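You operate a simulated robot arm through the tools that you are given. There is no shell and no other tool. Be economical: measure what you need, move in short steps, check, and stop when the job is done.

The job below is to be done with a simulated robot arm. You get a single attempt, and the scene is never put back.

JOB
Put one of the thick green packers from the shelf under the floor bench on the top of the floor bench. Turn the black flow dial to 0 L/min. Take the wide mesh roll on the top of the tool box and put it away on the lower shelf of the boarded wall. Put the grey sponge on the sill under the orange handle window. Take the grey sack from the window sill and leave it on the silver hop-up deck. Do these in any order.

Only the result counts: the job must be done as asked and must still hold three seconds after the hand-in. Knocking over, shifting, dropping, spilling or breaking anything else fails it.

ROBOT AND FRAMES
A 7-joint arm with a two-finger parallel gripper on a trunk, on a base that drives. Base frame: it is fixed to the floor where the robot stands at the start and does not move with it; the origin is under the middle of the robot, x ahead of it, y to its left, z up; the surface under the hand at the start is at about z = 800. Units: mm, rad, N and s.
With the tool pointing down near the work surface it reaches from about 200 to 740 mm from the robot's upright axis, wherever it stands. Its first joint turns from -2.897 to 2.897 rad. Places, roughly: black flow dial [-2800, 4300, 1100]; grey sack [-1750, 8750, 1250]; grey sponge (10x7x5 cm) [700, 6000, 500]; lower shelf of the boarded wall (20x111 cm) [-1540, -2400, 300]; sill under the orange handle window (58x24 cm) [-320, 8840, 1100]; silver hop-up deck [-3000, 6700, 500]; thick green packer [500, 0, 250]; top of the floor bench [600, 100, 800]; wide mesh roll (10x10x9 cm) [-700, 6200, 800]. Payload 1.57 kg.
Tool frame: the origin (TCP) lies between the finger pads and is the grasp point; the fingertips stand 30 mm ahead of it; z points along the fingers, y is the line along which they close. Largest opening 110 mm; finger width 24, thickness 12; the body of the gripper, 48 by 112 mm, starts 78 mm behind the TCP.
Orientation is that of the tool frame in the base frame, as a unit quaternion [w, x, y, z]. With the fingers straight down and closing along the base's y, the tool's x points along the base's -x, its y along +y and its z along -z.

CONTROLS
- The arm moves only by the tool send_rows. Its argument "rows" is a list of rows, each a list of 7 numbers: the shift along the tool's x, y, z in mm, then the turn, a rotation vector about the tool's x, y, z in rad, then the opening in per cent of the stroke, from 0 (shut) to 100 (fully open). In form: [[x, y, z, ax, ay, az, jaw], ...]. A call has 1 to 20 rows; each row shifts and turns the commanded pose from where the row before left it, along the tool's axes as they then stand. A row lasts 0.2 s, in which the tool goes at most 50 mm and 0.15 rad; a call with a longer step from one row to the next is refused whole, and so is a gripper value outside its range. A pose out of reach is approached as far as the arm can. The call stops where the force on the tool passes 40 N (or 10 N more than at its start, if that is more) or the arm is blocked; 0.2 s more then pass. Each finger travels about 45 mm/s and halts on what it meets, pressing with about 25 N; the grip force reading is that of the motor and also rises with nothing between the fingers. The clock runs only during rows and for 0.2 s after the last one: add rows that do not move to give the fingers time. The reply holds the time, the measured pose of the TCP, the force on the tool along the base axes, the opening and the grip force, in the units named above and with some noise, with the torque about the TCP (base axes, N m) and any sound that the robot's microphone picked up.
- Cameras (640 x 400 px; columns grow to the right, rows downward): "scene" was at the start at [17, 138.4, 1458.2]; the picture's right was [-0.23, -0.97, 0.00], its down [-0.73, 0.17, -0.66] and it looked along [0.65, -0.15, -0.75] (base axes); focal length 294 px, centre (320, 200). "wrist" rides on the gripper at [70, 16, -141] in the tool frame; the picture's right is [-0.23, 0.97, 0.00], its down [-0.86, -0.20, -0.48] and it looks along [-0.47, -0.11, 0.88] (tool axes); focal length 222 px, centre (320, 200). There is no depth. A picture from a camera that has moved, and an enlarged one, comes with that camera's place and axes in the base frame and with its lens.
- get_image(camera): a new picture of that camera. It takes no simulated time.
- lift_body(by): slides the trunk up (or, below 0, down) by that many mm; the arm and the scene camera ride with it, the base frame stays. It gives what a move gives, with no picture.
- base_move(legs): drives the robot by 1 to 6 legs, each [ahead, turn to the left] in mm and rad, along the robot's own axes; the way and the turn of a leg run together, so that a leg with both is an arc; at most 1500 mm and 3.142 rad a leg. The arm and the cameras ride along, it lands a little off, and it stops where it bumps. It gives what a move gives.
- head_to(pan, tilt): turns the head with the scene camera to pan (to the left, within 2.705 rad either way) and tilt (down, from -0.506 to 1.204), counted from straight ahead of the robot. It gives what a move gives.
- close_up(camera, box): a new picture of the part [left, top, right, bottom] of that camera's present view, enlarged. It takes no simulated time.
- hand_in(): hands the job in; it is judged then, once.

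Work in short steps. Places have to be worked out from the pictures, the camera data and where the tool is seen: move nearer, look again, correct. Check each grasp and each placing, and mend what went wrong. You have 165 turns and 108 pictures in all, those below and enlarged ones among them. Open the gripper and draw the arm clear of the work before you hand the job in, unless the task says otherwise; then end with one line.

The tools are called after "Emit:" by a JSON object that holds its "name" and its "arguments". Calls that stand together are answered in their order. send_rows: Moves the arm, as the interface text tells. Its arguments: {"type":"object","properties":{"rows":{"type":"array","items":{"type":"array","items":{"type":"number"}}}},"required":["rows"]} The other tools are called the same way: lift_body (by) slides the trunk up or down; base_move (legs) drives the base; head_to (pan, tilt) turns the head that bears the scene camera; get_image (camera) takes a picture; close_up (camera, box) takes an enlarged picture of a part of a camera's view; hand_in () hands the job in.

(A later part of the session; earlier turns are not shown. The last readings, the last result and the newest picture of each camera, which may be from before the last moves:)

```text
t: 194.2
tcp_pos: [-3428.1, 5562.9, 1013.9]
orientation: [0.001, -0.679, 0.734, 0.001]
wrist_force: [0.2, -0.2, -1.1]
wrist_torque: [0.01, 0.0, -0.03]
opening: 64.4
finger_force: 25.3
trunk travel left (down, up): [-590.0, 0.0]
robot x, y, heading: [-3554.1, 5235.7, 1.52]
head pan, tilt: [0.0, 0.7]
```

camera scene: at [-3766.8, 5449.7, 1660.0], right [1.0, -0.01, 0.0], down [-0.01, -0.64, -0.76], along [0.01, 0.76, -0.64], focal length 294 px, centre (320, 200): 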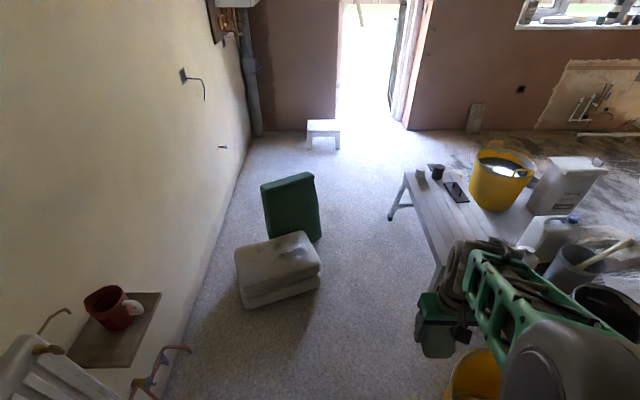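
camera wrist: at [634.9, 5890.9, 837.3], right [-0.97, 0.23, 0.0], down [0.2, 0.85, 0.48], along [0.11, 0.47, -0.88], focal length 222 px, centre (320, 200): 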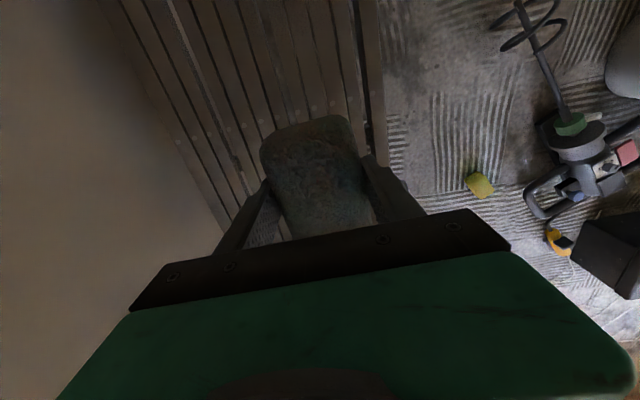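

On the line. I drive 800 mm and verify.

Emit:
{"name": "base_move", "arguments": {"legs": [[800, 0]]}}

Emit:
{"name": "head_to", "arguments": {"pan": -0.15, "tilt": 1.0}}

Emit:
{"name": "get_image", "arguments": {"camera": "scene"}}

```text
t: 197.2
tcp_pos: [-3387.8, 6095.7, 1013.0]
orientation: [0.0, -0.671, 0.742, -0.001]
wrist_force: [0.5, 2.1, -0.9]
wrist_torque: [-0.23, -0.01, -0.02]
opening: 64.1
finger_force: 24.9
trunk travel left (down, up): [-590.0, 0.0]
robot x, y, heading: [-3516.7, 5765.1, 1.503]
head pan, tilt: [0.0, 0.7]
stopped in leg 1: the robot was blocked; the commanded pose is now the measured one
```

```text
t: 198.0
tcp_pos: [-3388.5, 6087.5, 1016.7]
orientation: [0.003, -0.671, 0.741, 0.002]
wrist_force: [0.0, 0.1, -0.4]
wrist_torque: [0.02, -0.01, -0.01]
opening: 64.4
finger_force: 25.1
trunk travel left (down, up): [-590.0, 0.0]
robot x, y, heading: [-3518.3, 5765.2, 1.497]
head pan, tilt: [-0.15, 1.0]
```

```text
41 pictures are left
camera scene: at [-3659.8, 5785.6, 1636.7], right [0.98, -0.22, 0.0], down [-0.18, -0.82, -0.54], along [0.12, 0.53, -0.84], focal length 294 px, centre (320, 200)
```

scene: 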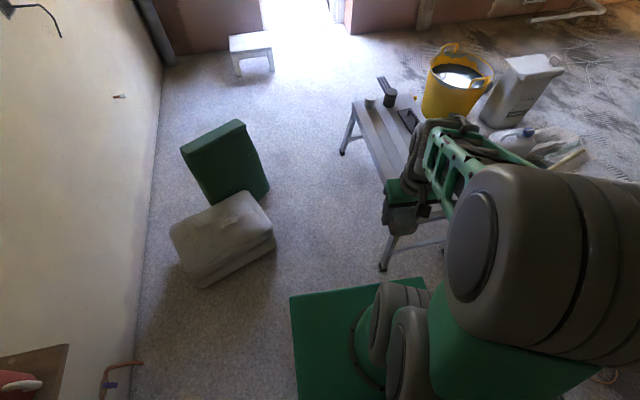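

The tub's side blocked me. I back off and shift ~45 mm west, then go along heading 1.47.

Emit:
{"name": "base_move", "arguments": {"legs": [[-150, 0], [0, -0.13], [-310, 0], [0, 0.105], [950, 0]]}}

```text
t: 206.8
tcp_pos: [-3369.7, 6572.2, 1016.2]
orientation: [0.003, -0.664, 0.747, 0.002]
wrist_force: [-0.5, -0.7, -0.7]
wrist_torque: [0.01, 0.01, -0.02]
opening: 64.2
finger_force: 24.9
trunk travel left (down, up): [-590.0, 0.0]
robot x, y, heading: [-3503.3, 6252.1, 1.48]
head pan, tilt: [-0.15, 1.0]
```

Past the tub. Next: forward 450, straighten to north, then 1000 more.

Emit:
{"name": "base_move", "arguments": {"legs": [[450, 0], [0, 0.091], [1000, 0]]}}

Emit:
{"name": "head_to", "arguments": {"pan": -1.2, "tilt": 0.5}}

Emit:
{"name": "get_image", "arguments": {"camera": "scene"}}

```text
t: 208.9
tcp_pos: [-3362.3, 6841.6, 1017.2]
orientation: [0.003, -0.685, 0.728, 0.003]
wrist_force: [-0.2, -0.2, -0.6]
wrist_torque: [0.01, -0.06, -0.04]
opening: 64.1
finger_force: 24.8
trunk travel left (down, up): [-590.0, 0.0]
robot x, y, heading: [-3472.8, 6514.1, 1.719]
head pan, tilt: [-0.15, 1.0]
stopped in leg 1: the robot was blocked; the commanded pose is now the measured one
```

```text
t: 210.2
tcp_pos: [-3363.1, 6842.1, 1015.6]
orientation: [0.002, -0.686, 0.728, 0.002]
wrist_force: [0.3, 0.1, 0.0]
wrist_torque: [-0.01, -0.01, 0.0]
opening: 64.1
finger_force: 24.4
trunk travel left (down, up): [-590.0, 0.0]
robot x, y, heading: [-3472.5, 6517.3, 1.72]
head pan, tilt: [-1.201, 0.499]
```

```text
40 pictures are left
camera scene: at [-3537.0, 6478.8, 1677.7], right [0.5, -0.87, 0.0], down [-0.42, -0.24, -0.88], along [0.76, 0.43, -0.48], focal length 294 px, centre (320, 200)
```

scene: 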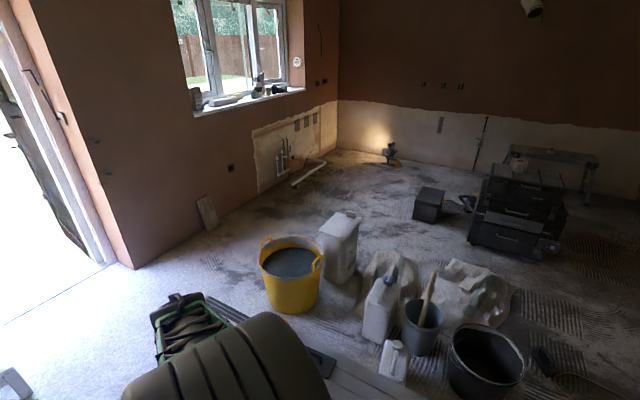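

Blocked on the front-left (yawed left). I look at the left side.

Emit:
{"name": "head_to", "arguments": {"pan": 0.45, "tilt": 1.1}}

Emit:
{"name": "get_image", "arguments": {"camera": "scene"}}

```text
t: 211.9
tcp_pos: [-3361.2, 6842.1, 1014.8]
orientation: [0.002, -0.686, 0.727, 0.002]
wrist_force: [-1.1, -0.7, -0.5]
wrist_torque: [0.02, 0.0, -0.02]
opening: 64.2
finger_force: 25.1
trunk travel left (down, up): [-590.0, 0.0]
robot x, y, heading: [-3470.5, 6515.5, 1.719]
head pan, tilt: [0.45, 1.1]
```

```text
39 pictures are left
camera scene: at [-3651.6, 6486.0, 1630.0], right [0.83, 0.56, 0.0], down [0.5, -0.74, -0.45], along [-0.26, 0.38, -0.89], focal length 294 px, centre (320, 200)
```

scene: 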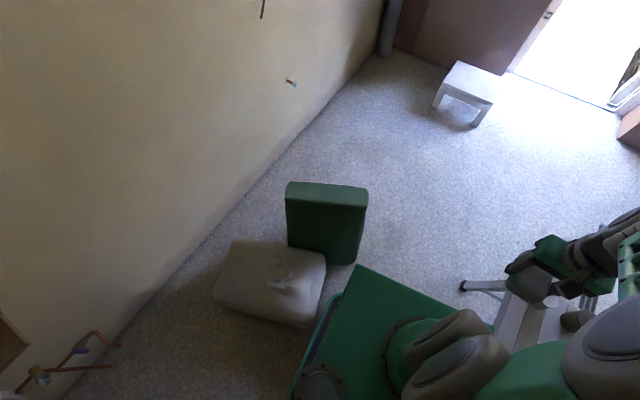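

Geometry suggests the base is ~510 wide, with about 540–560 mm available. I straighten to heading 1.558 and creep forward 450.

Emit:
{"name": "base_move", "arguments": {"legs": [[-60, 0], [0, -0.162]]}}

```text
t: 213.5
tcp_pos: [-3302.0, 6762.7, 1015.7]
orientation: [0.003, -0.625, 0.781, 0.003]
wrist_force: [1.1, -0.1, -0.1]
wrist_torque: [0.01, 0.02, -0.01]
opening: 64.1
finger_force: 25.0
trunk travel left (down, up): [-590.0, 0.0]
robot x, y, heading: [-3463.9, 6449.0, 1.56]
head pan, tilt: [0.45, 1.1]
```

Aligned at (-3464, 6449). Forward 500, then 600.

Emit:
{"name": "base_move", "arguments": {"legs": [[500, 0]]}}

```text
t: 216.5
tcp_pos: [-3297.3, 7269.7, 1015.7]
orientation: [0.002, -0.625, 0.78, 0.002]
wrist_force: [1.2, 0.2, -0.9]
wrist_torque: [0.0, -0.01, 0.03]
opening: 64.1
finger_force: 25.1
trunk travel left (down, up): [-590.0, 0.0]
robot x, y, heading: [-3455.2, 6965.3, 1.559]
head pan, tilt: [0.45, 1.1]
```

Good. A tiny left correction and 750 mm more to leave the lane.

Emit:
{"name": "base_move", "arguments": {"legs": [[0, 0.025], [750, 0]]}}

Emit:
{"name": "head_to", "arguments": {"pan": -1.4, "tilt": 0.6}}

Emit:
{"name": "get_image", "arguments": {"camera": "scene"}}

```text
t: 219.1
tcp_pos: [-3313.6, 7488.4, 1031.3]
orientation: [0.023, -0.634, 0.773, 0.017]
wrist_force: [-0.6, 1.3, 0.1]
wrist_torque: [-0.11, -0.09, -0.05]
opening: 64.2
finger_force: 25.6
trunk travel left (down, up): [-590.0, 0.0]
robot x, y, heading: [-3459.8, 7222.8, 1.448]
head pan, tilt: [0.45, 1.1]
stopped in leg 2: the robot was blocked; the commanded pose is now the measured one
```

```text
t: 220.9
tcp_pos: [-3307.1, 7518.9, 1018.7]
orientation: [0.01, -0.634, 0.773, 0.008]
wrist_force: [-0.6, 1.2, -0.8]
wrist_torque: [0.01, 0.01, -0.01]
opening: 64.1
finger_force: 25.8
trunk travel left (down, up): [-590.0, 0.0]
robot x, y, heading: [-3464.9, 7228.5, 1.442]
head pan, tilt: [-1.4, 0.6]
```

```text
38 pictures are left
camera scene: at [-3535.2, 7191.4, 1668.6], right [0.05, -1.0, 0.0], down [-0.56, -0.03, -0.82], along [0.82, 0.04, -0.57], focal length 294 px, centre (320, 200)
```

scene: 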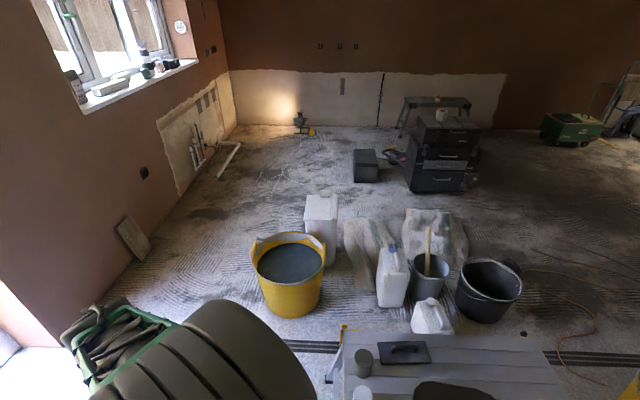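

The right side brushes the hop-up's far foot. I straighten a bit and try forward in a small step.

Emit:
{"name": "base_move", "arguments": {"legs": [[0, 0.11], [120, 0]]}}

Emit:
{"name": "head_to", "arguments": {"pan": -1.75, "tilt": 1.1}}

Emit:
{"name": "get_image", "arguments": {"camera": "scene"}}

```text
t: 222.7
tcp_pos: [-3337.9, 7655.0, 1016.7]
orientation: [0.01, -0.676, 0.737, 0.008]
wrist_force: [-0.6, -0.3, -1.0]
wrist_torque: [0.01, 0.0, -0.06]
opening: 64.3
finger_force: 24.9
trunk travel left (down, up): [-590.0, 0.0]
robot x, y, heading: [-3460.5, 7350.4, 1.552]
head pan, tilt: [-1.4, 0.6]
```

```text
t: 223.7
tcp_pos: [-3338.1, 7655.3, 1018.0]
orientation: [0.009, -0.676, 0.737, 0.007]
wrist_force: [-1.1, 0.2, -0.4]
wrist_torque: [0.01, -0.01, -0.03]
opening: 64.3
finger_force: 25.2
trunk travel left (down, up): [-590.0, 0.0]
robot x, y, heading: [-3462.1, 7348.8, 1.552]
head pan, tilt: [-1.751, 1.1]
```

```text
37 pictures are left
camera scene: at [-3554.2, 7280.3, 1630.1], right [-0.19, -0.98, 0.0], down [-0.87, 0.17, -0.45], along [0.45, -0.09, -0.89], focal length 294 px, centre (320, 200)
```

scene: 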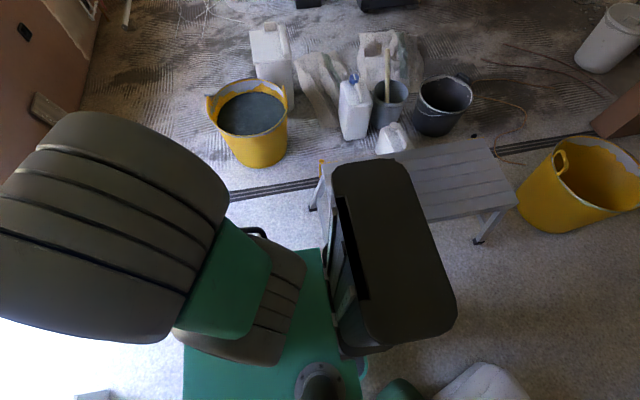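

Through. Continue 450 mm north, then turn east and look at the window wall.

Emit:
{"name": "base_move", "arguments": {"legs": [[500, 0], [0, -1.35]]}}

Emit:
{"name": "head_to", "arguments": {"pan": 0.0, "tilt": 0.5}}

Emit:
{"name": "get_image", "arguments": {"camera": "scene"}}

```text
t: 229.9
tcp_pos: [-3126.7, 7798.1, 1017.5]
orientation: [0.013, -0.069, 0.998, 0.001]
wrist_force: [-0.5, 0.1, -0.8]
wrist_torque: [-0.01, 0.04, 0.0]
opening: 64.1
finger_force: 24.7
trunk travel left (down, up): [-590.0, 0.0]
robot x, y, heading: [-3454.9, 7852.2, 0.206]
head pan, tilt: [-1.751, 1.1]
```

```text
t: 231.7
tcp_pos: [-3126.2, 7798.6, 1018.2]
orientation: [0.012, -0.068, 0.998, 0.0]
wrist_force: [0.1, 0.1, -0.3]
wrist_torque: [0.02, -0.01, 0.02]
opening: 64.2
finger_force: 25.0
trunk travel left (down, up): [-590.0, 0.0]
robot x, y, heading: [-3459.1, 7852.3, 0.207]
head pan, tilt: [0.0, 0.499]
```

```text
36 pictures are left
camera scene: at [-3454.1, 8010.1, 1677.7], right [0.2, -0.98, 0.0], down [-0.47, -0.1, -0.88], along [0.86, 0.18, -0.48], focal length 294 px, centre (320, 200)
```

scene: 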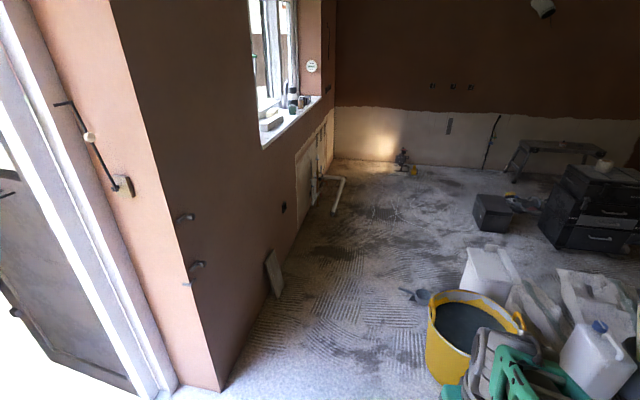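

The corridor at y≈8130 is clear between scoop/tub and the wall. I drive east in front of the right window, to x≈-170, and face the sill.

Emit:
{"name": "base_move", "arguments": {"legs": [[0, 0.03], [1188, 0], [0, -0.237], [1450, 0], [650, 0], [0, 1.571]]}}

Emit:
{"name": "head_to", "arguments": {"pan": 0.0, "tilt": 0.7}}

Emit:
{"name": "get_image", "arguments": {"camera": "scene"}}

```text
t: 246.7
tcp_pos: [-490.9, 8011.8, 1018.3]
orientation: [0.014, 0.031, 0.999, 0.0]
wrist_force: [-0.6, -1.1, -0.1]
wrist_torque: [-0.01, -0.04, 0.04]
opening: 64.2
finger_force: 25.1
trunk travel left (down, up): [-590.0, 0.0]
robot x, y, heading: [-798.4, 8117.3, 0.152]
head pan, tilt: [0.0, 0.499]
stopped in leg 5: the robot was blocked; the commanded pose is now the measured one
```

```text
t: 247.4
tcp_pos: [-488.2, 8013.7, 1018.9]
orientation: [0.013, 0.03, 0.999, 0.0]
wrist_force: [0.4, 0.1, -0.6]
wrist_torque: [-0.02, -0.02, 0.04]
opening: 64.1
finger_force: 25.4
trunk travel left (down, up): [-590.0, 0.0]
robot x, y, heading: [-797.0, 8118.7, 0.153]
head pan, tilt: [0.0, 0.7]
```

```text
35 pictures are left
camera scene: at [-796.5, 8276.7, 1660.1], right [0.15, -0.99, 0.0], down [-0.64, -0.1, -0.77], along [0.76, 0.12, -0.64], focal length 294 px, centre (320, 200)
```

scene: 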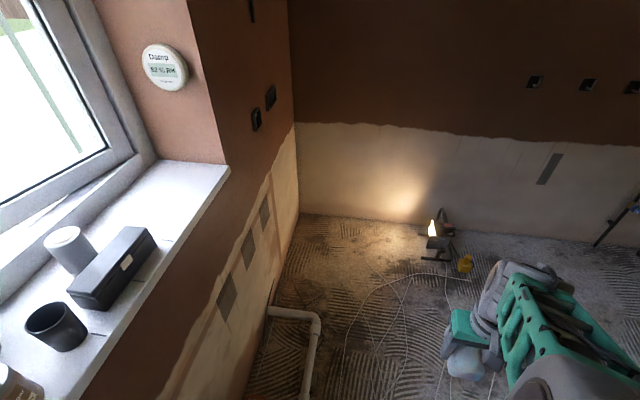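

A waste pipe runs along y≈8400 and stopped me. I back off, go to about (-200, 7960), face north and then edge forward.

Emit:
{"name": "base_move", "arguments": {"legs": [[-80, 0], [0, -0.366], [692, 0], [0, 1.784], [90, 0]]}}

Emit:
{"name": "get_image", "arguments": {"camera": "scene"}}

```text
t: 258.0
tcp_pos: [-46.0, 8331.0, 1018.3]
orientation: [0.01, -0.625, 0.781, 0.008]
wrist_force: [0.6, 0.4, 0.3]
wrist_torque: [-0.02, -0.01, -0.02]
opening: 64.3
finger_force: 24.6
trunk travel left (down, up): [-590.0, 0.0]
robot x, y, heading: [-200.8, 8043.5, 1.565]
head pan, tilt: [0.0, 0.7]
```

```text
34 pictures are left
camera scene: at [-354.3, 8071.6, 1660.0], right [1.0, -0.01, 0.0], down [-0.01, -0.64, -0.76], along [0.01, 0.76, -0.64], focal length 294 px, centre (320, 200)
```

scene: 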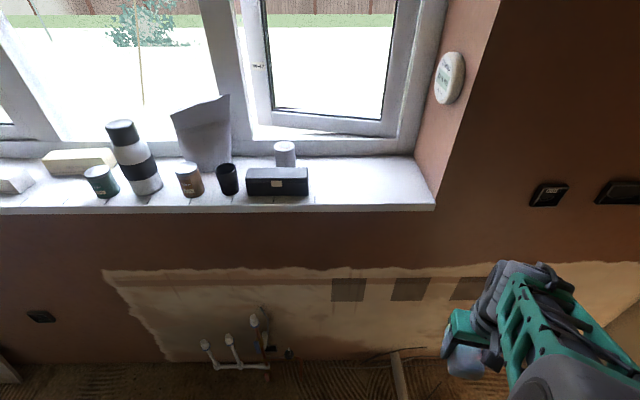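

I'm at (-201, 8043) facing the sill; free area x -380…-30, front edge y≈8690. I raise the arm and extend above the sill at about (-190, 8650) first.

Emit:
{"name": "send_rows", "arguments": {"rows": [[0, 0, -45, 0, 0, 0, 30], [0, 0, -45, 0, 0, 0, 30], [0, 0, -45, 0, 0, 0, 30], [0, 0, -45, 0, 0, 0, 30], [0, 0, 0, 0, 0, -0.11, 30], [0, 0, 0, 0, 0, -0.11, 30], [-45, 20, 0, 0, 0, 0, 30], [-45, 20, 0, 0, 0, 0, 30], [-45, 20, 0, 0, 0, 0, 30], [-45, 20, 0, 0, 0, 0, 30], [-45, 20, 0, 0, 0, 0, 30], [-45, 20, 0, 0, 0, 0, 30], [-45, 20, 0, 0, 0, 0, 30], [0, 0, 0, 0, 0, 0, 30]]}}

Emit:
{"name": "get_image", "arguments": {"camera": "wrist"}}

```text
t: 261.0
tcp_pos: [-186.6, 8641.7, 1205.1]
orientation: [0.011, -0.705, 0.709, 0.006]
wrist_force: [-0.1, 0.4, -0.8]
wrist_torque: [0.02, -0.02, 0.02]
opening: 64.2
finger_force: 25.4
trunk travel left (down, up): [-590.0, 0.0]
robot x, y, heading: [-200.9, 8037.4, 1.558]
head pan, tilt: [0.0, 0.7]
```

```text
33 pictures are left
camera wrist: at [-204.4, 8566.5, 1343.7], right [-0.97, 0.23, 0.0], down [0.2, 0.84, 0.5], along [0.12, 0.49, -0.87], focal length 222 px, centre (320, 200)
```

wrist: 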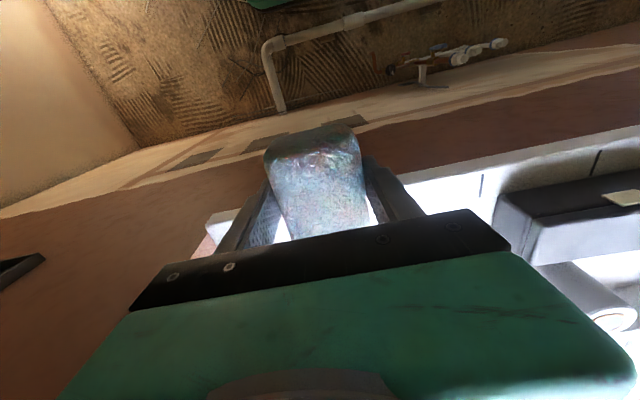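

Clear. Extend 112 mm more over the sill, then descend in steps.

Emit:
{"name": "send_rows", "arguments": {"rows": [[-37.5, 0, 0, 0, 0, 0, 30], [-37.5, 0, 0, 0, 0, 0, 30], [-37.5, 0, 0, 0, 0, 0, 30], [0, 0, 20, 0, 0, 0, 30], [0, 0, 20, 0, 0, 0, 30], [0, 0, 0, 0, 0, 0, 30]]}}

Emit:
{"name": "get_image", "arguments": {"camera": "scene"}}

```text
t: 262.4
tcp_pos: [-185.1, 8746.0, 1167.0]
orientation: [0.011, -0.706, 0.708, 0.006]
wrist_force: [-0.5, 0.7, -0.9]
wrist_torque: [-0.03, 0.01, -0.02]
opening: 64.0
finger_force: 25.0
out of reach, approached as far as the arm can: row 3
trunk travel left (down, up): [-590.0, 0.0]
robot x, y, heading: [-203.5, 8039.5, 1.565]
head pan, tilt: [0.0, 0.7]
```

```text
32 pictures are left
camera scene: at [-354.5, 8071.2, 1660.0], right [1.0, -0.01, 0.0], down [-0.01, -0.64, -0.76], along [0.01, 0.76, -0.64], focal length 294 px, centre (320, 200)
```

scene: 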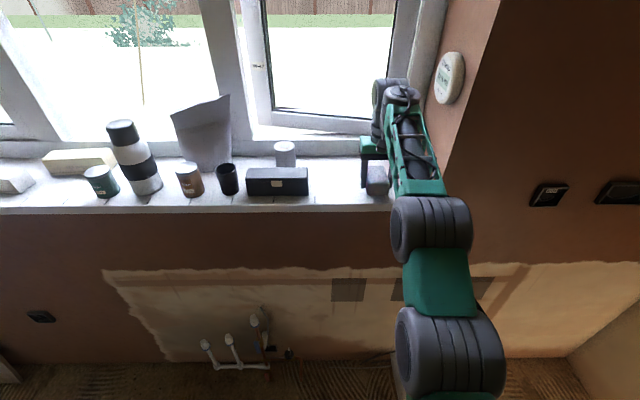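

At the reach limit; I edge the base forward 30 mm for margin, then lower.

Emit:
{"name": "base_move", "arguments": {"legs": [[30, 0]]}}

Emit:
{"name": "send_rows", "arguments": {"rows": [[0, 0, 12, 0, 0, 0, 30], [0, 0, 10, 0, 0, 0, 30], [0, 0, 4, 0, 0, 0, 30], [0, 0, 0, 0, 0, 0, 30]]}}

Emit:
{"name": "get_image", "arguments": {"camera": "wrist"}}

```text
t: 263.2
tcp_pos: [-185.4, 8777.7, 1165.5]
orientation: [0.01, -0.707, 0.707, 0.005]
wrist_force: [0.4, 0.6, -1.2]
wrist_torque: [-0.02, 0.0, 0.01]
opening: 64.1
finger_force: 25.0
trunk travel left (down, up): [-590.0, 0.0]
robot x, y, heading: [-196.7, 8075.2, 1.563]
head pan, tilt: [0.0, 0.7]
```

```text
t: 264.2
tcp_pos: [-183.9, 8775.7, 1144.0]
orientation: [0.012, -0.706, 0.708, 0.008]
wrist_force: [1.1, 4.3, 16.5]
wrist_torque: [-0.52, 0.15, 0.04]
opening: 64.7
finger_force: 25.0
trunk travel left (down, up): [-590.0, 0.0]
robot x, y, heading: [-191.4, 8073.4, 1.558]
head pan, tilt: [0.0, 0.7]
```

```text
31 pictures are left
camera wrist: at [-203.0, 8701.0, 1281.8], right [-0.97, 0.23, 0.0], down [0.2, 0.84, 0.5], along [0.12, 0.49, -0.86], focal length 222 px, centre (320, 200)
```

wrist: 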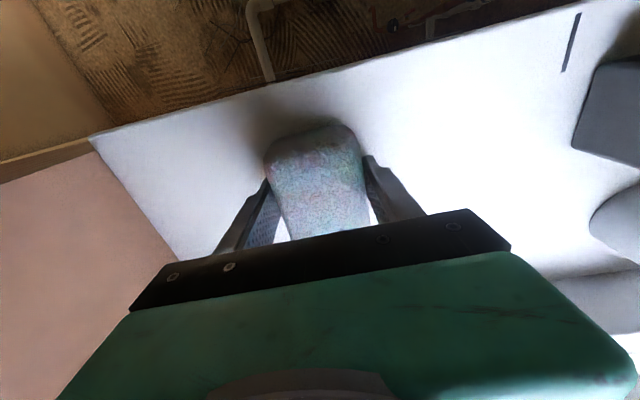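

Sponge touches the sill. Release and rise.

Emit:
{"name": "send_rows", "arguments": {"rows": [[0, 0, 0, 0, 0, 0, 45], [0, 0, 0, 0, 0, 0, 65], [0, 0, 0, 0, 0, 0, 80], [0, 0, 0, 0, 0, 0, 80], [0, 0, -20, 0, 0, 0, 80], [0, 0, -40, 0, 0, 0, 80], [0, 0, -40, 0, 0, 0, 80], [40, 0, 0, 0, 0, 0, 80], [45, 0, 0, 0, 0, 0, 80], [45, 0, 0, 0, 0, 0, 80], [45, 0, 0, 0, 0, 0, 80], [45, 0, 0, 0, 0, 0, 80], [45, 0, 0, 0, 0, 0, 80]]}}

Emit:
{"name": "get_image", "arguments": {"camera": "scene"}}

```text
t: 267.0
tcp_pos: [-188.8, 8494.3, 1227.0]
orientation: [0.01, -0.706, 0.708, 0.007]
wrist_force: [-0.2, -1.1, -0.2]
wrist_torque: [-0.02, -0.03, 0.02]
opening: 88.0
finger_force: 0.1
out of reach, approached as far as the arm can: row 7
trunk travel left (down, up): [-590.0, 0.0]
robot x, y, heading: [-199.2, 8069.2, 1.557]
head pan, tilt: [0.0, 0.7]
```

```text
30 pictures are left
camera scene: at [-354.2, 8099.5, 1660.0], right [1.0, -0.01, 0.0], down [-0.01, -0.64, -0.77], along [0.01, 0.77, -0.64], focal length 294 px, centre (320, 200)
```

scene: 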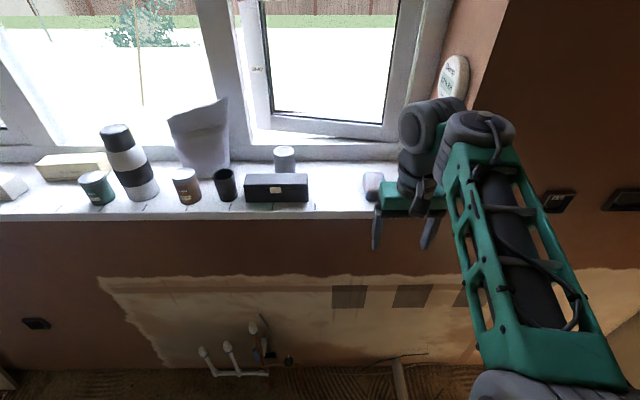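

The sponge rests on the sill. Now to the sack: back off, drive west to about (-1690, 8150), face north.

Emit:
{"name": "base_move", "arguments": {"legs": [[-110, 0], [0, 1.457], [1500, 0], [0, -1.443]]}}

Emit:
{"name": "head_to", "arguments": {"pan": 0.2, "tilt": 0.6}}

Emit:
{"name": "get_image", "arguments": {"camera": "scene"}}

```text
t: 282.2
tcp_pos: [-1665.5, 8617.1, 1227.7]
orientation: [0.01, -0.703, 0.711, 0.007]
wrist_force: [-0.4, 0.2, -0.7]
wrist_torque: [0.0, -0.04, -0.02]
opening: 87.7
finger_force: 0.1
trunk travel left (down, up): [-590.0, 0.0]
robot x, y, heading: [-1682.6, 8195.6, 1.553]
head pan, tilt: [0.0, 0.7]
```

```text
t: 283.0
tcp_pos: [-1665.9, 8617.1, 1228.1]
orientation: [0.012, -0.704, 0.71, 0.006]
wrist_force: [-0.1, 0.2, -0.5]
wrist_torque: [-0.01, 0.01, 0.0]
opening: 87.7
finger_force: 0.1
trunk travel left (down, up): [-590.0, 0.0]
robot x, y, heading: [-1678.2, 8195.9, 1.554]
head pan, tilt: [0.201, 0.6]
```

```text
29 pictures are left
camera scene: at [-1852.3, 8226.9, 1668.6], right [0.98, 0.18, 0.0], down [0.1, -0.56, -0.82], along [-0.15, 0.81, -0.57], focal length 294 px, centre (320, 200)
```

scene: 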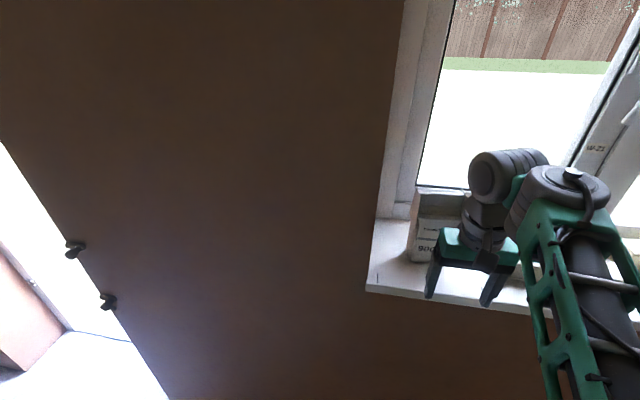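

The hand hides the sack. I pull it back 150 mm and zoom.

Emit:
{"name": "send_rows", "arguments": {"rows": [[45, 0, 0, 0, 0, 0, 100], [45, 0, 0, 0, 0, 0, 100], [45, 0, 0, 0, 0, 0, 100], [20, -45, 0, 0, 0, 0, 100], [0, -45, 0, 0, 0, 0, 100], [0, -45, 0, 0, 0, 0, 100]]}}

Emit:
{"name": "close_up", "arguments": {"camera": "scene", "box": [340, 160, 532, 280]}}

```text
t: 283.7
tcp_pos: [-1669.5, 8509.9, 1171.5]
orientation: [0.071, 0.705, -0.704, 0.051]
wrist_force: [0.4, -0.1, 0.2]
wrist_torque: [-0.05, -0.01, 0.02]
opening: 110.0
finger_force: 0.0
trunk travel left (down, up): [-590.0, 0.0]
robot x, y, heading: [-1682.1, 8193.5, 1.551]
head pan, tilt: [0.201, 0.6]
stopped in row 3: the arm was blocked; the commanded pose is now the measured one
```

```text
3.33 times, centred on (436, 220) of scene
camera zoom: at [-1852.4, 8227.8, 1666.2], right [0.98, 0.18, 0.0], down [0.1, -0.56, -0.82], along [-0.15, 0.81, -0.57], focal length 982 px, centre (-67, 133)
```

zoom: 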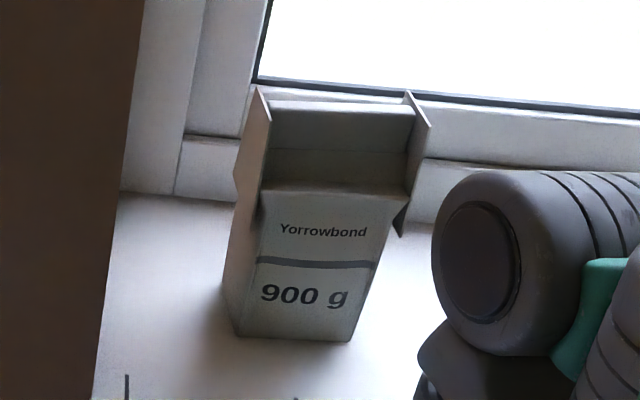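

The "sack" is an open 900 g bag/box: front face y≈8803, x -1719…-1634, body z 1108–1246, so it must stay upright. I'll grip it by its sides with a near-horizontal tool. First extend to y≈8700 and tilt the tool forward.

Emit:
{"name": "send_rows", "arguments": {"rows": [[-35.4, 0, -18.4, 0, 0, 0, 100], [-35.4, 0, -18.4, 0, 0, 0, 100], [-35.4, 0, -18.4, 0, 0, 0, 100], [-35.4, 0, -18.4, 0, 0, 0, 100], [-35.4, 0, -18.4, 0, 0, 0, 100], [0, 0, 0, 0, -0.14, 0, 100], [0, 0, 0, 0, -0.14, 0, 100], [0, 0, 0, 0, -0.14, 0, 100], [0, 0, 0, 0, -0.14, 0, 100], [0, 0, 0, 0, -0.14, 0, 100], [0, 0, 0, 0, -0.14, 0, 100], [0, 0, 0, 0, -0.14, 0, 100], [0, 0, 0, 0, -0.14, 0, 100], [0, 0, 0, 0, -0.14, 0, 100], [0, 0, 0, 0, 0, 0, 100]]}}

Emit:
{"name": "get_image", "arguments": {"camera": "wrist"}}

```text
t: 286.9
tcp_pos: [-1667.0, 8699.3, 1236.4]
orientation: [0.359, -0.599, 0.61, 0.374]
wrist_force: [-0.6, -0.3, 0.6]
wrist_torque: [0.01, -0.01, 0.0]
opening: 110.1
finger_force: 0.0
out of reach, approached as far as the arm can: row 5
trunk travel left (down, up): [-590.0, 0.0]
robot x, y, heading: [-1685.6, 8194.6, 1.554]
head pan, tilt: [0.201, 0.6]
```

```text
27 pictures are left
camera wrist: at [-1684.2, 8539.7, 1239.4], right [-0.97, 0.11, 0.23], down [0.22, -0.03, 0.97], along [0.11, 0.99, 0.01], focal length 222 px, centre (320, 200)
```

wrist: 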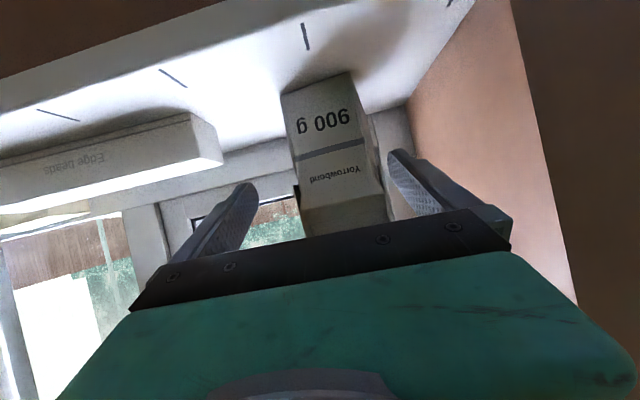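

The bag's centre is at x≈-1679. I lower to z≈1190 and advance to y≈8820, straddling it.

Emit:
{"name": "send_rows", "arguments": {"rows": [[20.5, 5.4, 10.7, 0, 0, 0, 100], [20.5, 5.4, 10.7, 0, 0, 0, 100], [-14.1, 0, 27, 0, 0, 0, 100], [-14.1, 0, 27, 0, 0, 0, 100], [0, 0, 0, 0, 0, 0, 100]]}}

Emit:
{"name": "get_image", "arguments": {"camera": "wrist"}}

```text
t: 288.1
tcp_pos: [-1678.1, 8759.7, 1191.3]
orientation: [0.36, -0.599, 0.609, 0.375]
wrist_force: [0.7, 0.5, 0.5]
wrist_torque: [0.0, 0.01, -0.01]
opening: 109.8
finger_force: 0.0
trunk travel left (down, up): [-590.0, 0.0]
robot x, y, heading: [-1682.3, 8192.8, 1.543]
head pan, tilt: [0.201, 0.6]
```

```text
26 pictures are left
camera wrist: at [-1695.5, 8600.8, 1194.6], right [-0.97, 0.11, 0.23], down [0.22, -0.03, 0.97], along [0.11, 0.99, 0.01], focal length 222 px, centre (320, 200)
```

wrist: 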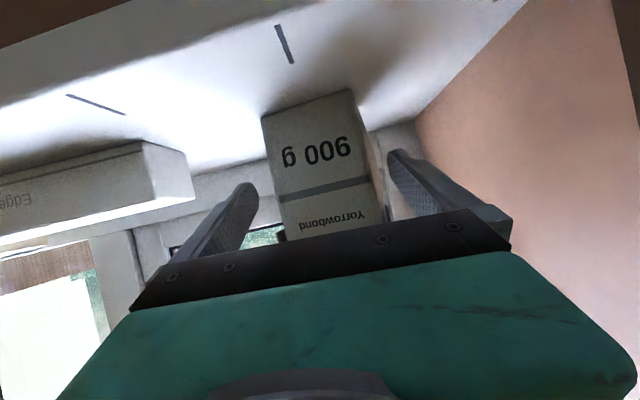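

Aligned. Advance 62 mm and close gently.

Emit:
{"name": "send_rows", "arguments": {"rows": [[-9.5, 0, 18.3, 0, 0, 0, 100], [-9.5, 0, 18.3, 0, 0, 0, 100], [-9.5, 0, 18.3, 0, 0, 0, 100], [0, 0, 0, 0, 0, 0, 100]]}}

Emit:
{"name": "send_rows", "arguments": {"rows": [[0, 0, 0, 0, 0, 0, 85], [0, 0, 0, 0, 0, 0, 72], [0, 0, 0, 0, 0, 0, 62], [0, 0, 0, 0, 0, 0, 50], [0, 0, 0, 0, 0, 0, 40], [0, 0, 0, 0, 0, 0, 40]]}}

Emit:
{"name": "get_image", "arguments": {"camera": "wrist"}}

```text
t: 289.1
tcp_pos: [-1680.3, 8822.3, 1190.8]
orientation: [0.36, -0.599, 0.609, 0.375]
wrist_force: [0.2, -1.9, 0.7]
wrist_torque: [-0.02, 0.05, 0.17]
opening: 109.9
finger_force: 0.1
trunk travel left (down, up): [-590.0, 0.0]
robot x, y, heading: [-1680.4, 8195.3, 1.553]
head pan, tilt: [0.201, 0.6]
```

```text
t: 290.5
tcp_pos: [-1679.5, 8821.8, 1190.0]
orientation: [0.36, -0.599, 0.609, 0.375]
wrist_force: [-1.0, -0.4, -0.5]
wrist_torque: [-0.09, -0.4, 0.04]
opening: 104.7
finger_force: 25.3
trunk travel left (down, up): [-590.0, 0.0]
robot x, y, heading: [-1685.4, 8192.0, 1.551]
head pan, tilt: [0.201, 0.6]
```

```text
25 pictures are left
camera wrist: at [-1696.8, 8662.4, 1193.9], right [-0.97, 0.11, 0.23], down [0.22, -0.03, 0.97], along [0.11, 0.99, 0.01], focal length 222 px, centre (320, 200)
```

wrist: 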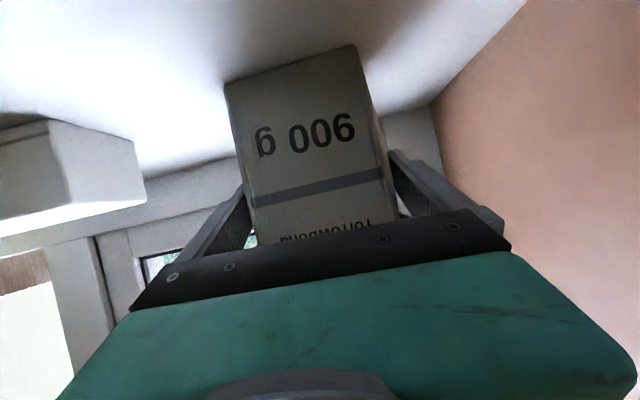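

Gripped at 105 mm wide. I lift gently 40 mm and check.

Emit:
{"name": "send_rows", "arguments": {"rows": [[-4.4, 0, -2.3, 0, 0, 0, 40], [-8.9, 0, -4.6, 0, 0, 0, 40], [-8.9, 0, -4.6, 0, 0, 0, 40], [-8.9, 0, -4.6, 0, 0, 0, 40], [-4.4, 0, -2.3, 0, 0, 0, 40], [0, 0, 0, 0, 0, 0, 40]]}}

Emit:
{"name": "get_image", "arguments": {"camera": "wrist"}}

```text
t: 291.9
tcp_pos: [-1679.0, 8822.1, 1230.0]
orientation: [0.359, -0.599, 0.61, 0.374]
wrist_force: [-0.6, -0.8, -7.5]
wrist_torque: [-0.07, -0.02, 0.0]
opening: 104.4
finger_force: 24.6
trunk travel left (down, up): [-590.0, 0.0]
robot x, y, heading: [-1680.3, 8195.6, 1.55]
head pan, tilt: [0.201, 0.6]
```

```text
24 pictures are left
camera wrist: at [-1695.2, 8662.8, 1233.2], right [-0.97, 0.11, 0.23], down [0.22, -0.03, 0.97], along [0.11, 0.99, 0.01], focal length 222 px, centre (320, 200)
```

wrist: 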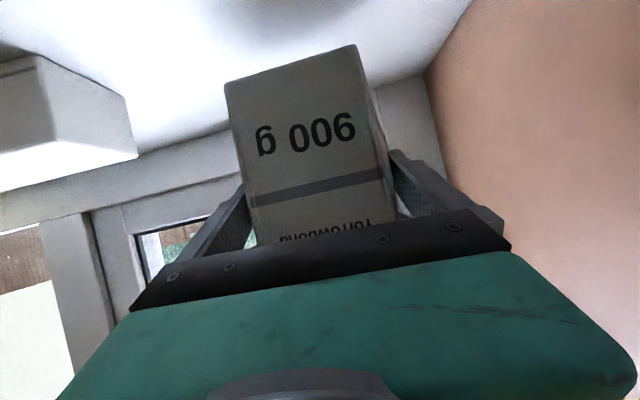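

Bag is held upright (≈0.75 kg). I reverse 30 mm, draw the arm in 115 mm, then turn right (east), away from the scoop and the window reveal.

Emit:
{"name": "base_move", "arguments": {"legs": [[-30, 0]]}}

Emit:
{"name": "send_rows", "arguments": {"rows": [[10, 0, -19, 0, 0, 0, 40], [15, 0, -29, 0, 0, 0, 40], [15, 0, -29, 0, 0, 0, 40], [13, 0, -25, 0, 0, 0, 40], [0, 0, 0, 0, 0, 0, 40]]}}

```text
t: 292.7
tcp_pos: [-1679.4, 8792.2, 1230.5]
orientation: [0.359, -0.6, 0.609, 0.375]
wrist_force: [0.7, -0.9, -7.7]
wrist_torque: [-0.08, 0.01, 0.01]
opening: 104.6
finger_force: 25.4
trunk travel left (down, up): [-590.0, 0.0]
robot x, y, heading: [-1683.3, 8167.5, 1.551]
head pan, tilt: [0.201, 0.6]
```

```text
t: 293.9
tcp_pos: [-1677.8, 8679.2, 1228.0]
orientation: [0.36, -0.599, 0.61, 0.374]
wrist_force: [0.4, 0.4, -8.2]
wrist_torque: [-0.08, 0.0, -0.03]
opening: 104.2
finger_force: 24.6
trunk travel left (down, up): [-590.0, 0.0]
robot x, y, heading: [-1679.1, 8167.1, 1.547]
head pan, tilt: [0.201, 0.6]
```

Drawn in. Now drive: east a bit, turn around clockwise, then west and to the north mouth of the lane at (-3460, 7850), facing south.

Emit:
{"name": "base_move", "arguments": {"legs": [[0, -1.547], [450, 0], [0, -3.001], [1500, 0], [752, 0], [0, 1.43]]}}

Emit:
{"name": "head_to", "arguments": {"pan": 0.2, "tilt": 0.8}}

Emit:
{"name": "get_image", "arguments": {"camera": "scene"}}

```text
t: 321.7
tcp_pos: [-3475.8, 7368.8, 1229.4]
orientation: [0.374, 0.61, 0.598, -0.36]
wrist_force: [0.2, 0.3, -9.4]
wrist_torque: [0.1, 0.01, 0.04]
opening: 104.0
finger_force: 25.3
trunk travel left (down, up): [-590.0, 0.0]
robot x, y, heading: [-3469.1, 7882.4, -1.593]
head pan, tilt: [0.201, 0.6]
```

```text
t: 322.4
tcp_pos: [-3475.0, 7370.2, 1229.3]
orientation: [0.375, 0.61, 0.599, -0.359]
wrist_force: [-0.6, -0.6, -8.3]
wrist_torque: [0.09, -0.01, -0.02]
opening: 104.1
finger_force: 24.9
trunk travel left (down, up): [-590.0, 0.0]
robot x, y, heading: [-3470.4, 7883.1, -1.596]
head pan, tilt: [0.201, 0.799]
```

```text
23 pictures are left
camera scene: at [-3298.6, 7859.7, 1651.8], right [-0.98, -0.18, 0.0], down [-0.13, 0.71, -0.7], along [0.12, -0.69, -0.72], focal length 294 px, centre (320, 200)
```

scene: 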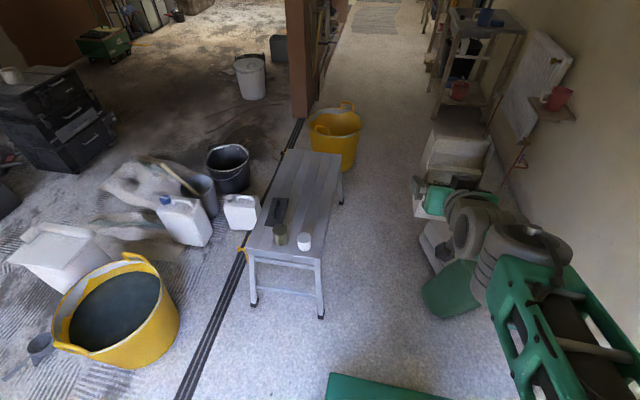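

Good view: deck x -3165…-2815, y 6345…7130, free for y<6780. I enter the lane straight down x≈-3474 to y≈6960.

Emit:
{"name": "base_move", "arguments": {"legs": [[0, 0.02], [450, 0], [470, 0]]}}

```text
t: 327.8
tcp_pos: [-3467.7, 6465.4, 1228.6]
orientation: [0.378, 0.603, 0.605, -0.356]
wrist_force: [0.1, -0.6, -9.6]
wrist_torque: [0.09, 0.04, 0.04]
opening: 104.0
finger_force: 25.3
trunk travel left (down, up): [-590.0, 0.0]
robot x, y, heading: [-3467.9, 6977.1, -1.632]
head pan, tilt: [0.201, 0.799]
```

In position in the lane. I swing the arm left over the deck at height (sack bottom ≈ z 1147), keeping it upright.

Emit:
{"name": "send_rows", "arguments": {"rows": [[0.9, 44.7, -1.7, -0.0775, 0.002, -0.0404, 40], [0.9, 44.7, -1.7, -0.0775, 0.002, -0.0404, 40], [0.9, 44.7, -1.7, -0.0775, 0.002, -0.0404, 40], [0.9, 44.7, -1.7, -0.0775, 0.002, -0.0404, 40], [0.9, 44.7, -1.7, -0.0775, 0.002, -0.0404, 40], [0.9, 44.7, -1.7, -0.0775, 0.002, -0.0404, 40], [0.9, 44.7, -1.7, -0.0775, 0.002, -0.0404, 40], [0.9, 44.7, -1.7, -0.0775, 0.002, -0.0404, 40], [0.9, 44.7, -1.7, -0.0775, 0.002, -0.0404, 40], [0.9, 44.7, -1.7, -0.0775, 0.002, -0.0404, 40], [0.9, 44.7, -1.7, -0.0775, 0.002, -0.0404, 40], [-17.8, 0, 34.1, 0, 0, 0, 40], [-17.8, 0, 34.1, 0, 0, 0, 40], [0, 0, 0, 0, 0, 0, 40]]}}

Emit:
{"name": "lift_body", "arguments": {"by": -400}}

Emit:
{"name": "head_to", "arguments": {"pan": 0.75, "tilt": 0.8}}

Emit:
{"name": "get_image", "arguments": {"camera": "scene"}}

Emit:
{"name": "get_image", "arguments": {"camera": "wrist"}}

```text
t: 330.8
tcp_pos: [-2987.5, 6651.6, 1241.0]
orientation: [0.501, 0.254, 0.815, -0.142]
wrist_force: [1.0, 0.1, -8.6]
wrist_torque: [0.06, 0.1, -0.02]
opening: 103.9
finger_force: 24.8
trunk travel left (down, up): [-590.0, 0.0]
robot x, y, heading: [-3470.5, 6980.8, -1.634]
head pan, tilt: [0.201, 0.799]
```

```text
t: 334.6
tcp_pos: [-2988.7, 6651.0, 841.6]
orientation: [0.501, 0.255, 0.815, -0.143]
wrist_force: [-0.3, 0.7, -8.9]
wrist_torque: [0.09, 0.1, 0.04]
opening: 104.0
finger_force: 25.2
trunk travel left (down, up): [-190.0, 400.0]
robot x, y, heading: [-3467.8, 6976.4, -1.632]
head pan, tilt: [0.201, 0.799]
```

```text
t: 335.6
tcp_pos: [-2989.0, 6651.1, 842.4]
orientation: [0.5, 0.255, 0.816, -0.141]
wrist_force: [1.1, -0.7, -7.9]
wrist_torque: [0.06, 0.07, 0.01]
opening: 103.9
finger_force: 24.5
trunk travel left (down, up): [-190.0, 400.0]
robot x, y, heading: [-3469.3, 6976.1, -1.635]
head pan, tilt: [0.75, 0.799]
```

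```text
22 pictures are left
camera scene: at [-3257.4, 6967.6, 1251.6], right [-0.77, -0.64, 0.0], down [-0.46, 0.55, -0.7], along [0.44, -0.54, -0.72], focal length 294 px, centre (320, 200)
```

scene: 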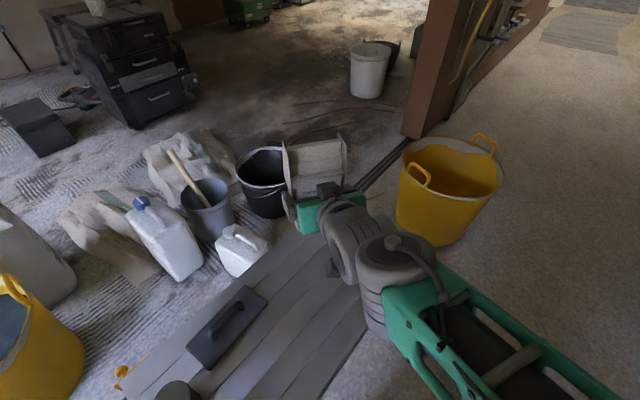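

```text
21 pictures are left
camera wrist: at [-3110.2, 6750.7, 844.7], right [0.63, 0.75, 0.22], down [-0.15, -0.17, 0.97], along [0.76, -0.65, 0.01], focal length 222 px, centre (320, 200)
```

wrist: 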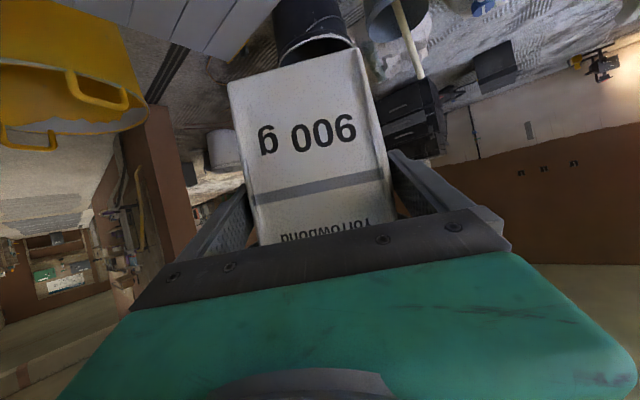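

The bag hangs over the free deck area. Lower the trunk the remaining 190.

Emit:
{"name": "lift_body", "arguments": {"by": -190}}

Emit:
{"name": "get_image", "arguments": {"camera": "wrist"}}

```text
t: 337.7
tcp_pos: [-2987.5, 6653.0, 652.5]
orientation: [0.5, 0.255, 0.815, -0.143]
wrist_force: [0.2, 0.1, -8.1]
wrist_torque: [0.06, 0.1, 0.02]
opening: 103.6
finger_force: 24.9
trunk travel left (down, up): [0.0, 590.0]
robot x, y, heading: [-3470.6, 6976.0, -1.63]
head pan, tilt: [0.75, 0.799]
```

```text
20 pictures are left
camera wrist: at [-3110.3, 6750.7, 654.8], right [0.63, 0.75, 0.22], down [-0.15, -0.17, 0.97], along [0.76, -0.65, 0.01], focal length 222 px, centre (320, 200)
```

wrist: 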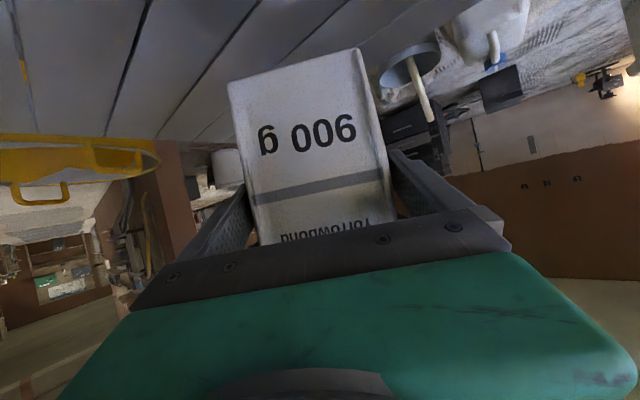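

Descend with the arm to z≈600, then in small steps to contact.

Emit:
{"name": "send_rows", "arguments": {"rows": [[11.5, -0.3, 6, 0, 0, 0, 40], [11.5, -0.3, 6, 0, 0, 0, 40], [11.5, -0.3, 6, 0, 0, 0, 40], [8.9, -0.3, 4.6, 0, 0, 0, 40], [0, 0, 0, 0, 0, 0, 40]]}}

Emit:
{"name": "send_rows", "arguments": {"rows": [[2.7, 0, 1.4, 0, 0, 0, 40], [2.7, 0, 1.4, 0, 0, 0, 40], [2.7, 0, 1.4, 0, 0, 0, 40], [0, 0, 0, 0, 0, 0, 40]]}}

```text
t: 338.9
tcp_pos: [-2988.3, 6651.7, 603.8]
orientation: [0.5, 0.256, 0.815, -0.143]
wrist_force: [0.4, -0.7, -9.0]
wrist_torque: [0.08, 0.06, -0.04]
opening: 103.8
finger_force: 25.3
trunk travel left (down, up): [0.0, 590.0]
robot x, y, heading: [-3469.0, 6975.9, -1.631]
head pan, tilt: [0.75, 0.799]
```

```text
t: 339.9
tcp_pos: [-2986.4, 6651.5, 594.2]
orientation: [0.5, 0.255, 0.815, -0.143]
wrist_force: [-0.4, -0.1, -9.4]
wrist_torque: [0.08, 0.12, 0.02]
opening: 103.7
finger_force: 25.0
trunk travel left (down, up): [0.0, 590.0]
robot x, y, heading: [-3470.1, 6976.6, -1.635]
head pan, tilt: [0.75, 0.799]
```

No contact yet; continue in 3 mm steps.

Emit:
{"name": "send_rows", "arguments": {"rows": [[2.7, 0, 1.4, 0, 0, 0, 40], [2.7, 0, 1.4, 0, 0, 0, 40], [0, 0, 0, 0, 0, 0, 40]]}}

Emit:
{"name": "send_rows", "arguments": {"rows": [[2.7, 0, 1.4, 0, 0, 0, 40], [1.8, 0, 0.9, 0, 0, 0, 40], [0, 0, 0, 0, 0, 0, 40]]}}

Emit:
{"name": "get_image", "arguments": {"camera": "wrist"}}

```text
t: 340.7
tcp_pos: [-2988.7, 6652.0, 587.8]
orientation: [0.5, 0.255, 0.815, -0.142]
wrist_force: [0.5, -0.4, -8.6]
wrist_torque: [0.1, 0.13, 0.02]
opening: 103.6
finger_force: 25.3
trunk travel left (down, up): [0.0, 590.0]
robot x, y, heading: [-3469.4, 6979.5, -1.634]
head pan, tilt: [0.75, 0.799]
```

```text
t: 341.5
tcp_pos: [-2987.2, 6652.6, 584.3]
orientation: [0.502, 0.254, 0.815, -0.142]
wrist_force: [-0.4, -1.7, -2.6]
wrist_torque: [-0.23, 0.45, 0.03]
opening: 104.1
finger_force: 25.1
trunk travel left (down, up): [0.0, 590.0]
robot x, y, heading: [-3470.9, 6979.4, -1.629]
head pan, tilt: [0.75, 0.799]
```

```text
19 pictures are left
camera wrist: at [-3109.6, 6751.1, 586.3], right [0.63, 0.75, 0.22], down [-0.15, -0.16, 0.97], along [0.76, -0.65, 0.01], focal length 222 px, centre (320, 200)
```

wrist: 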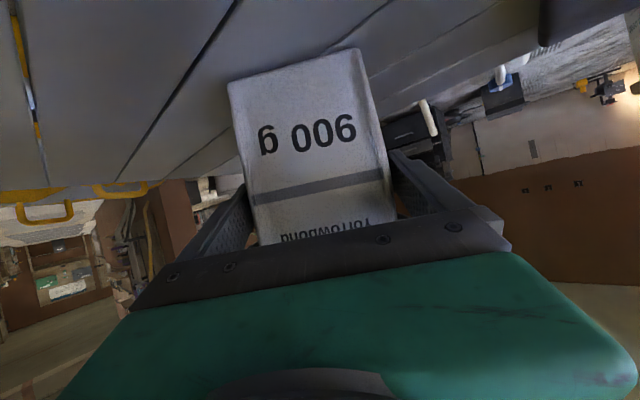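

Weight is passing to the deck. 2 mm more, open fully, withdraw 68 mm straight back.

Emit:
{"name": "send_rows", "arguments": {"rows": [[1.8, 0, 0.9, 0, 0, 0, 40], [0, 0, 0, 0, 0, 0, 60], [0, 0, 0, 0, 0, 0, 97], [0, 0, 0, 0, 0, 0, 100], [0, 0, 0, 0, 0, 0, 100], [4.6, 0, -8.9, 0, 0, 0, 100], [4.6, 0, -8.9, 0, 0, 0, 100], [4.6, 0, -8.9, 0, 0, 0, 100], [4.6, 0, -8.9, 0, 0, 0, 100], [4.6, 0, -8.9, 0, 0, 0, 100], [4.6, 0, -8.9, 0, 0, 0, 100], [3.7, 0, -7.1, 0, 0, 0, 100]]}}

Emit:
{"name": "get_image", "arguments": {"camera": "wrist"}}

```text
t: 344.1
tcp_pos: [-3044.5, 6687.9, 580.0]
orientation: [0.501, 0.254, 0.815, -0.142]
wrist_force: [-0.2, 0.4, 0.1]
wrist_torque: [0.01, 0.03, 0.03]
opening: 110.1
finger_force: 0.1
trunk travel left (down, up): [0.0, 590.0]
robot x, y, heading: [-3466.4, 6980.0, -1.633]
head pan, tilt: [0.75, 0.799]
```

```text
18 pictures are left
camera wrist: at [-3166.4, 6789.1, 583.7], right [0.63, 0.75, 0.22], down [-0.15, -0.17, 0.97], along [0.76, -0.65, 0.01], focal length 222 px, centre (320, 200)
```

wrist: 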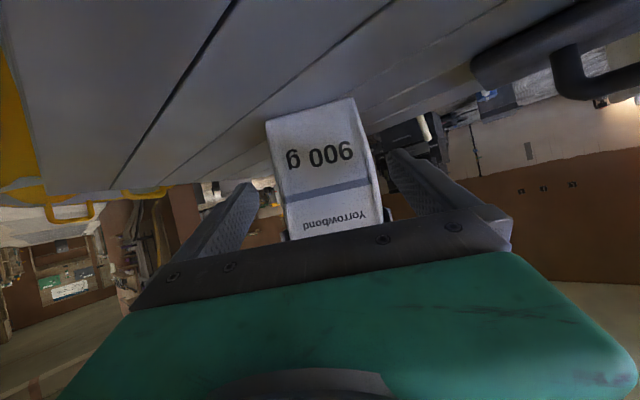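

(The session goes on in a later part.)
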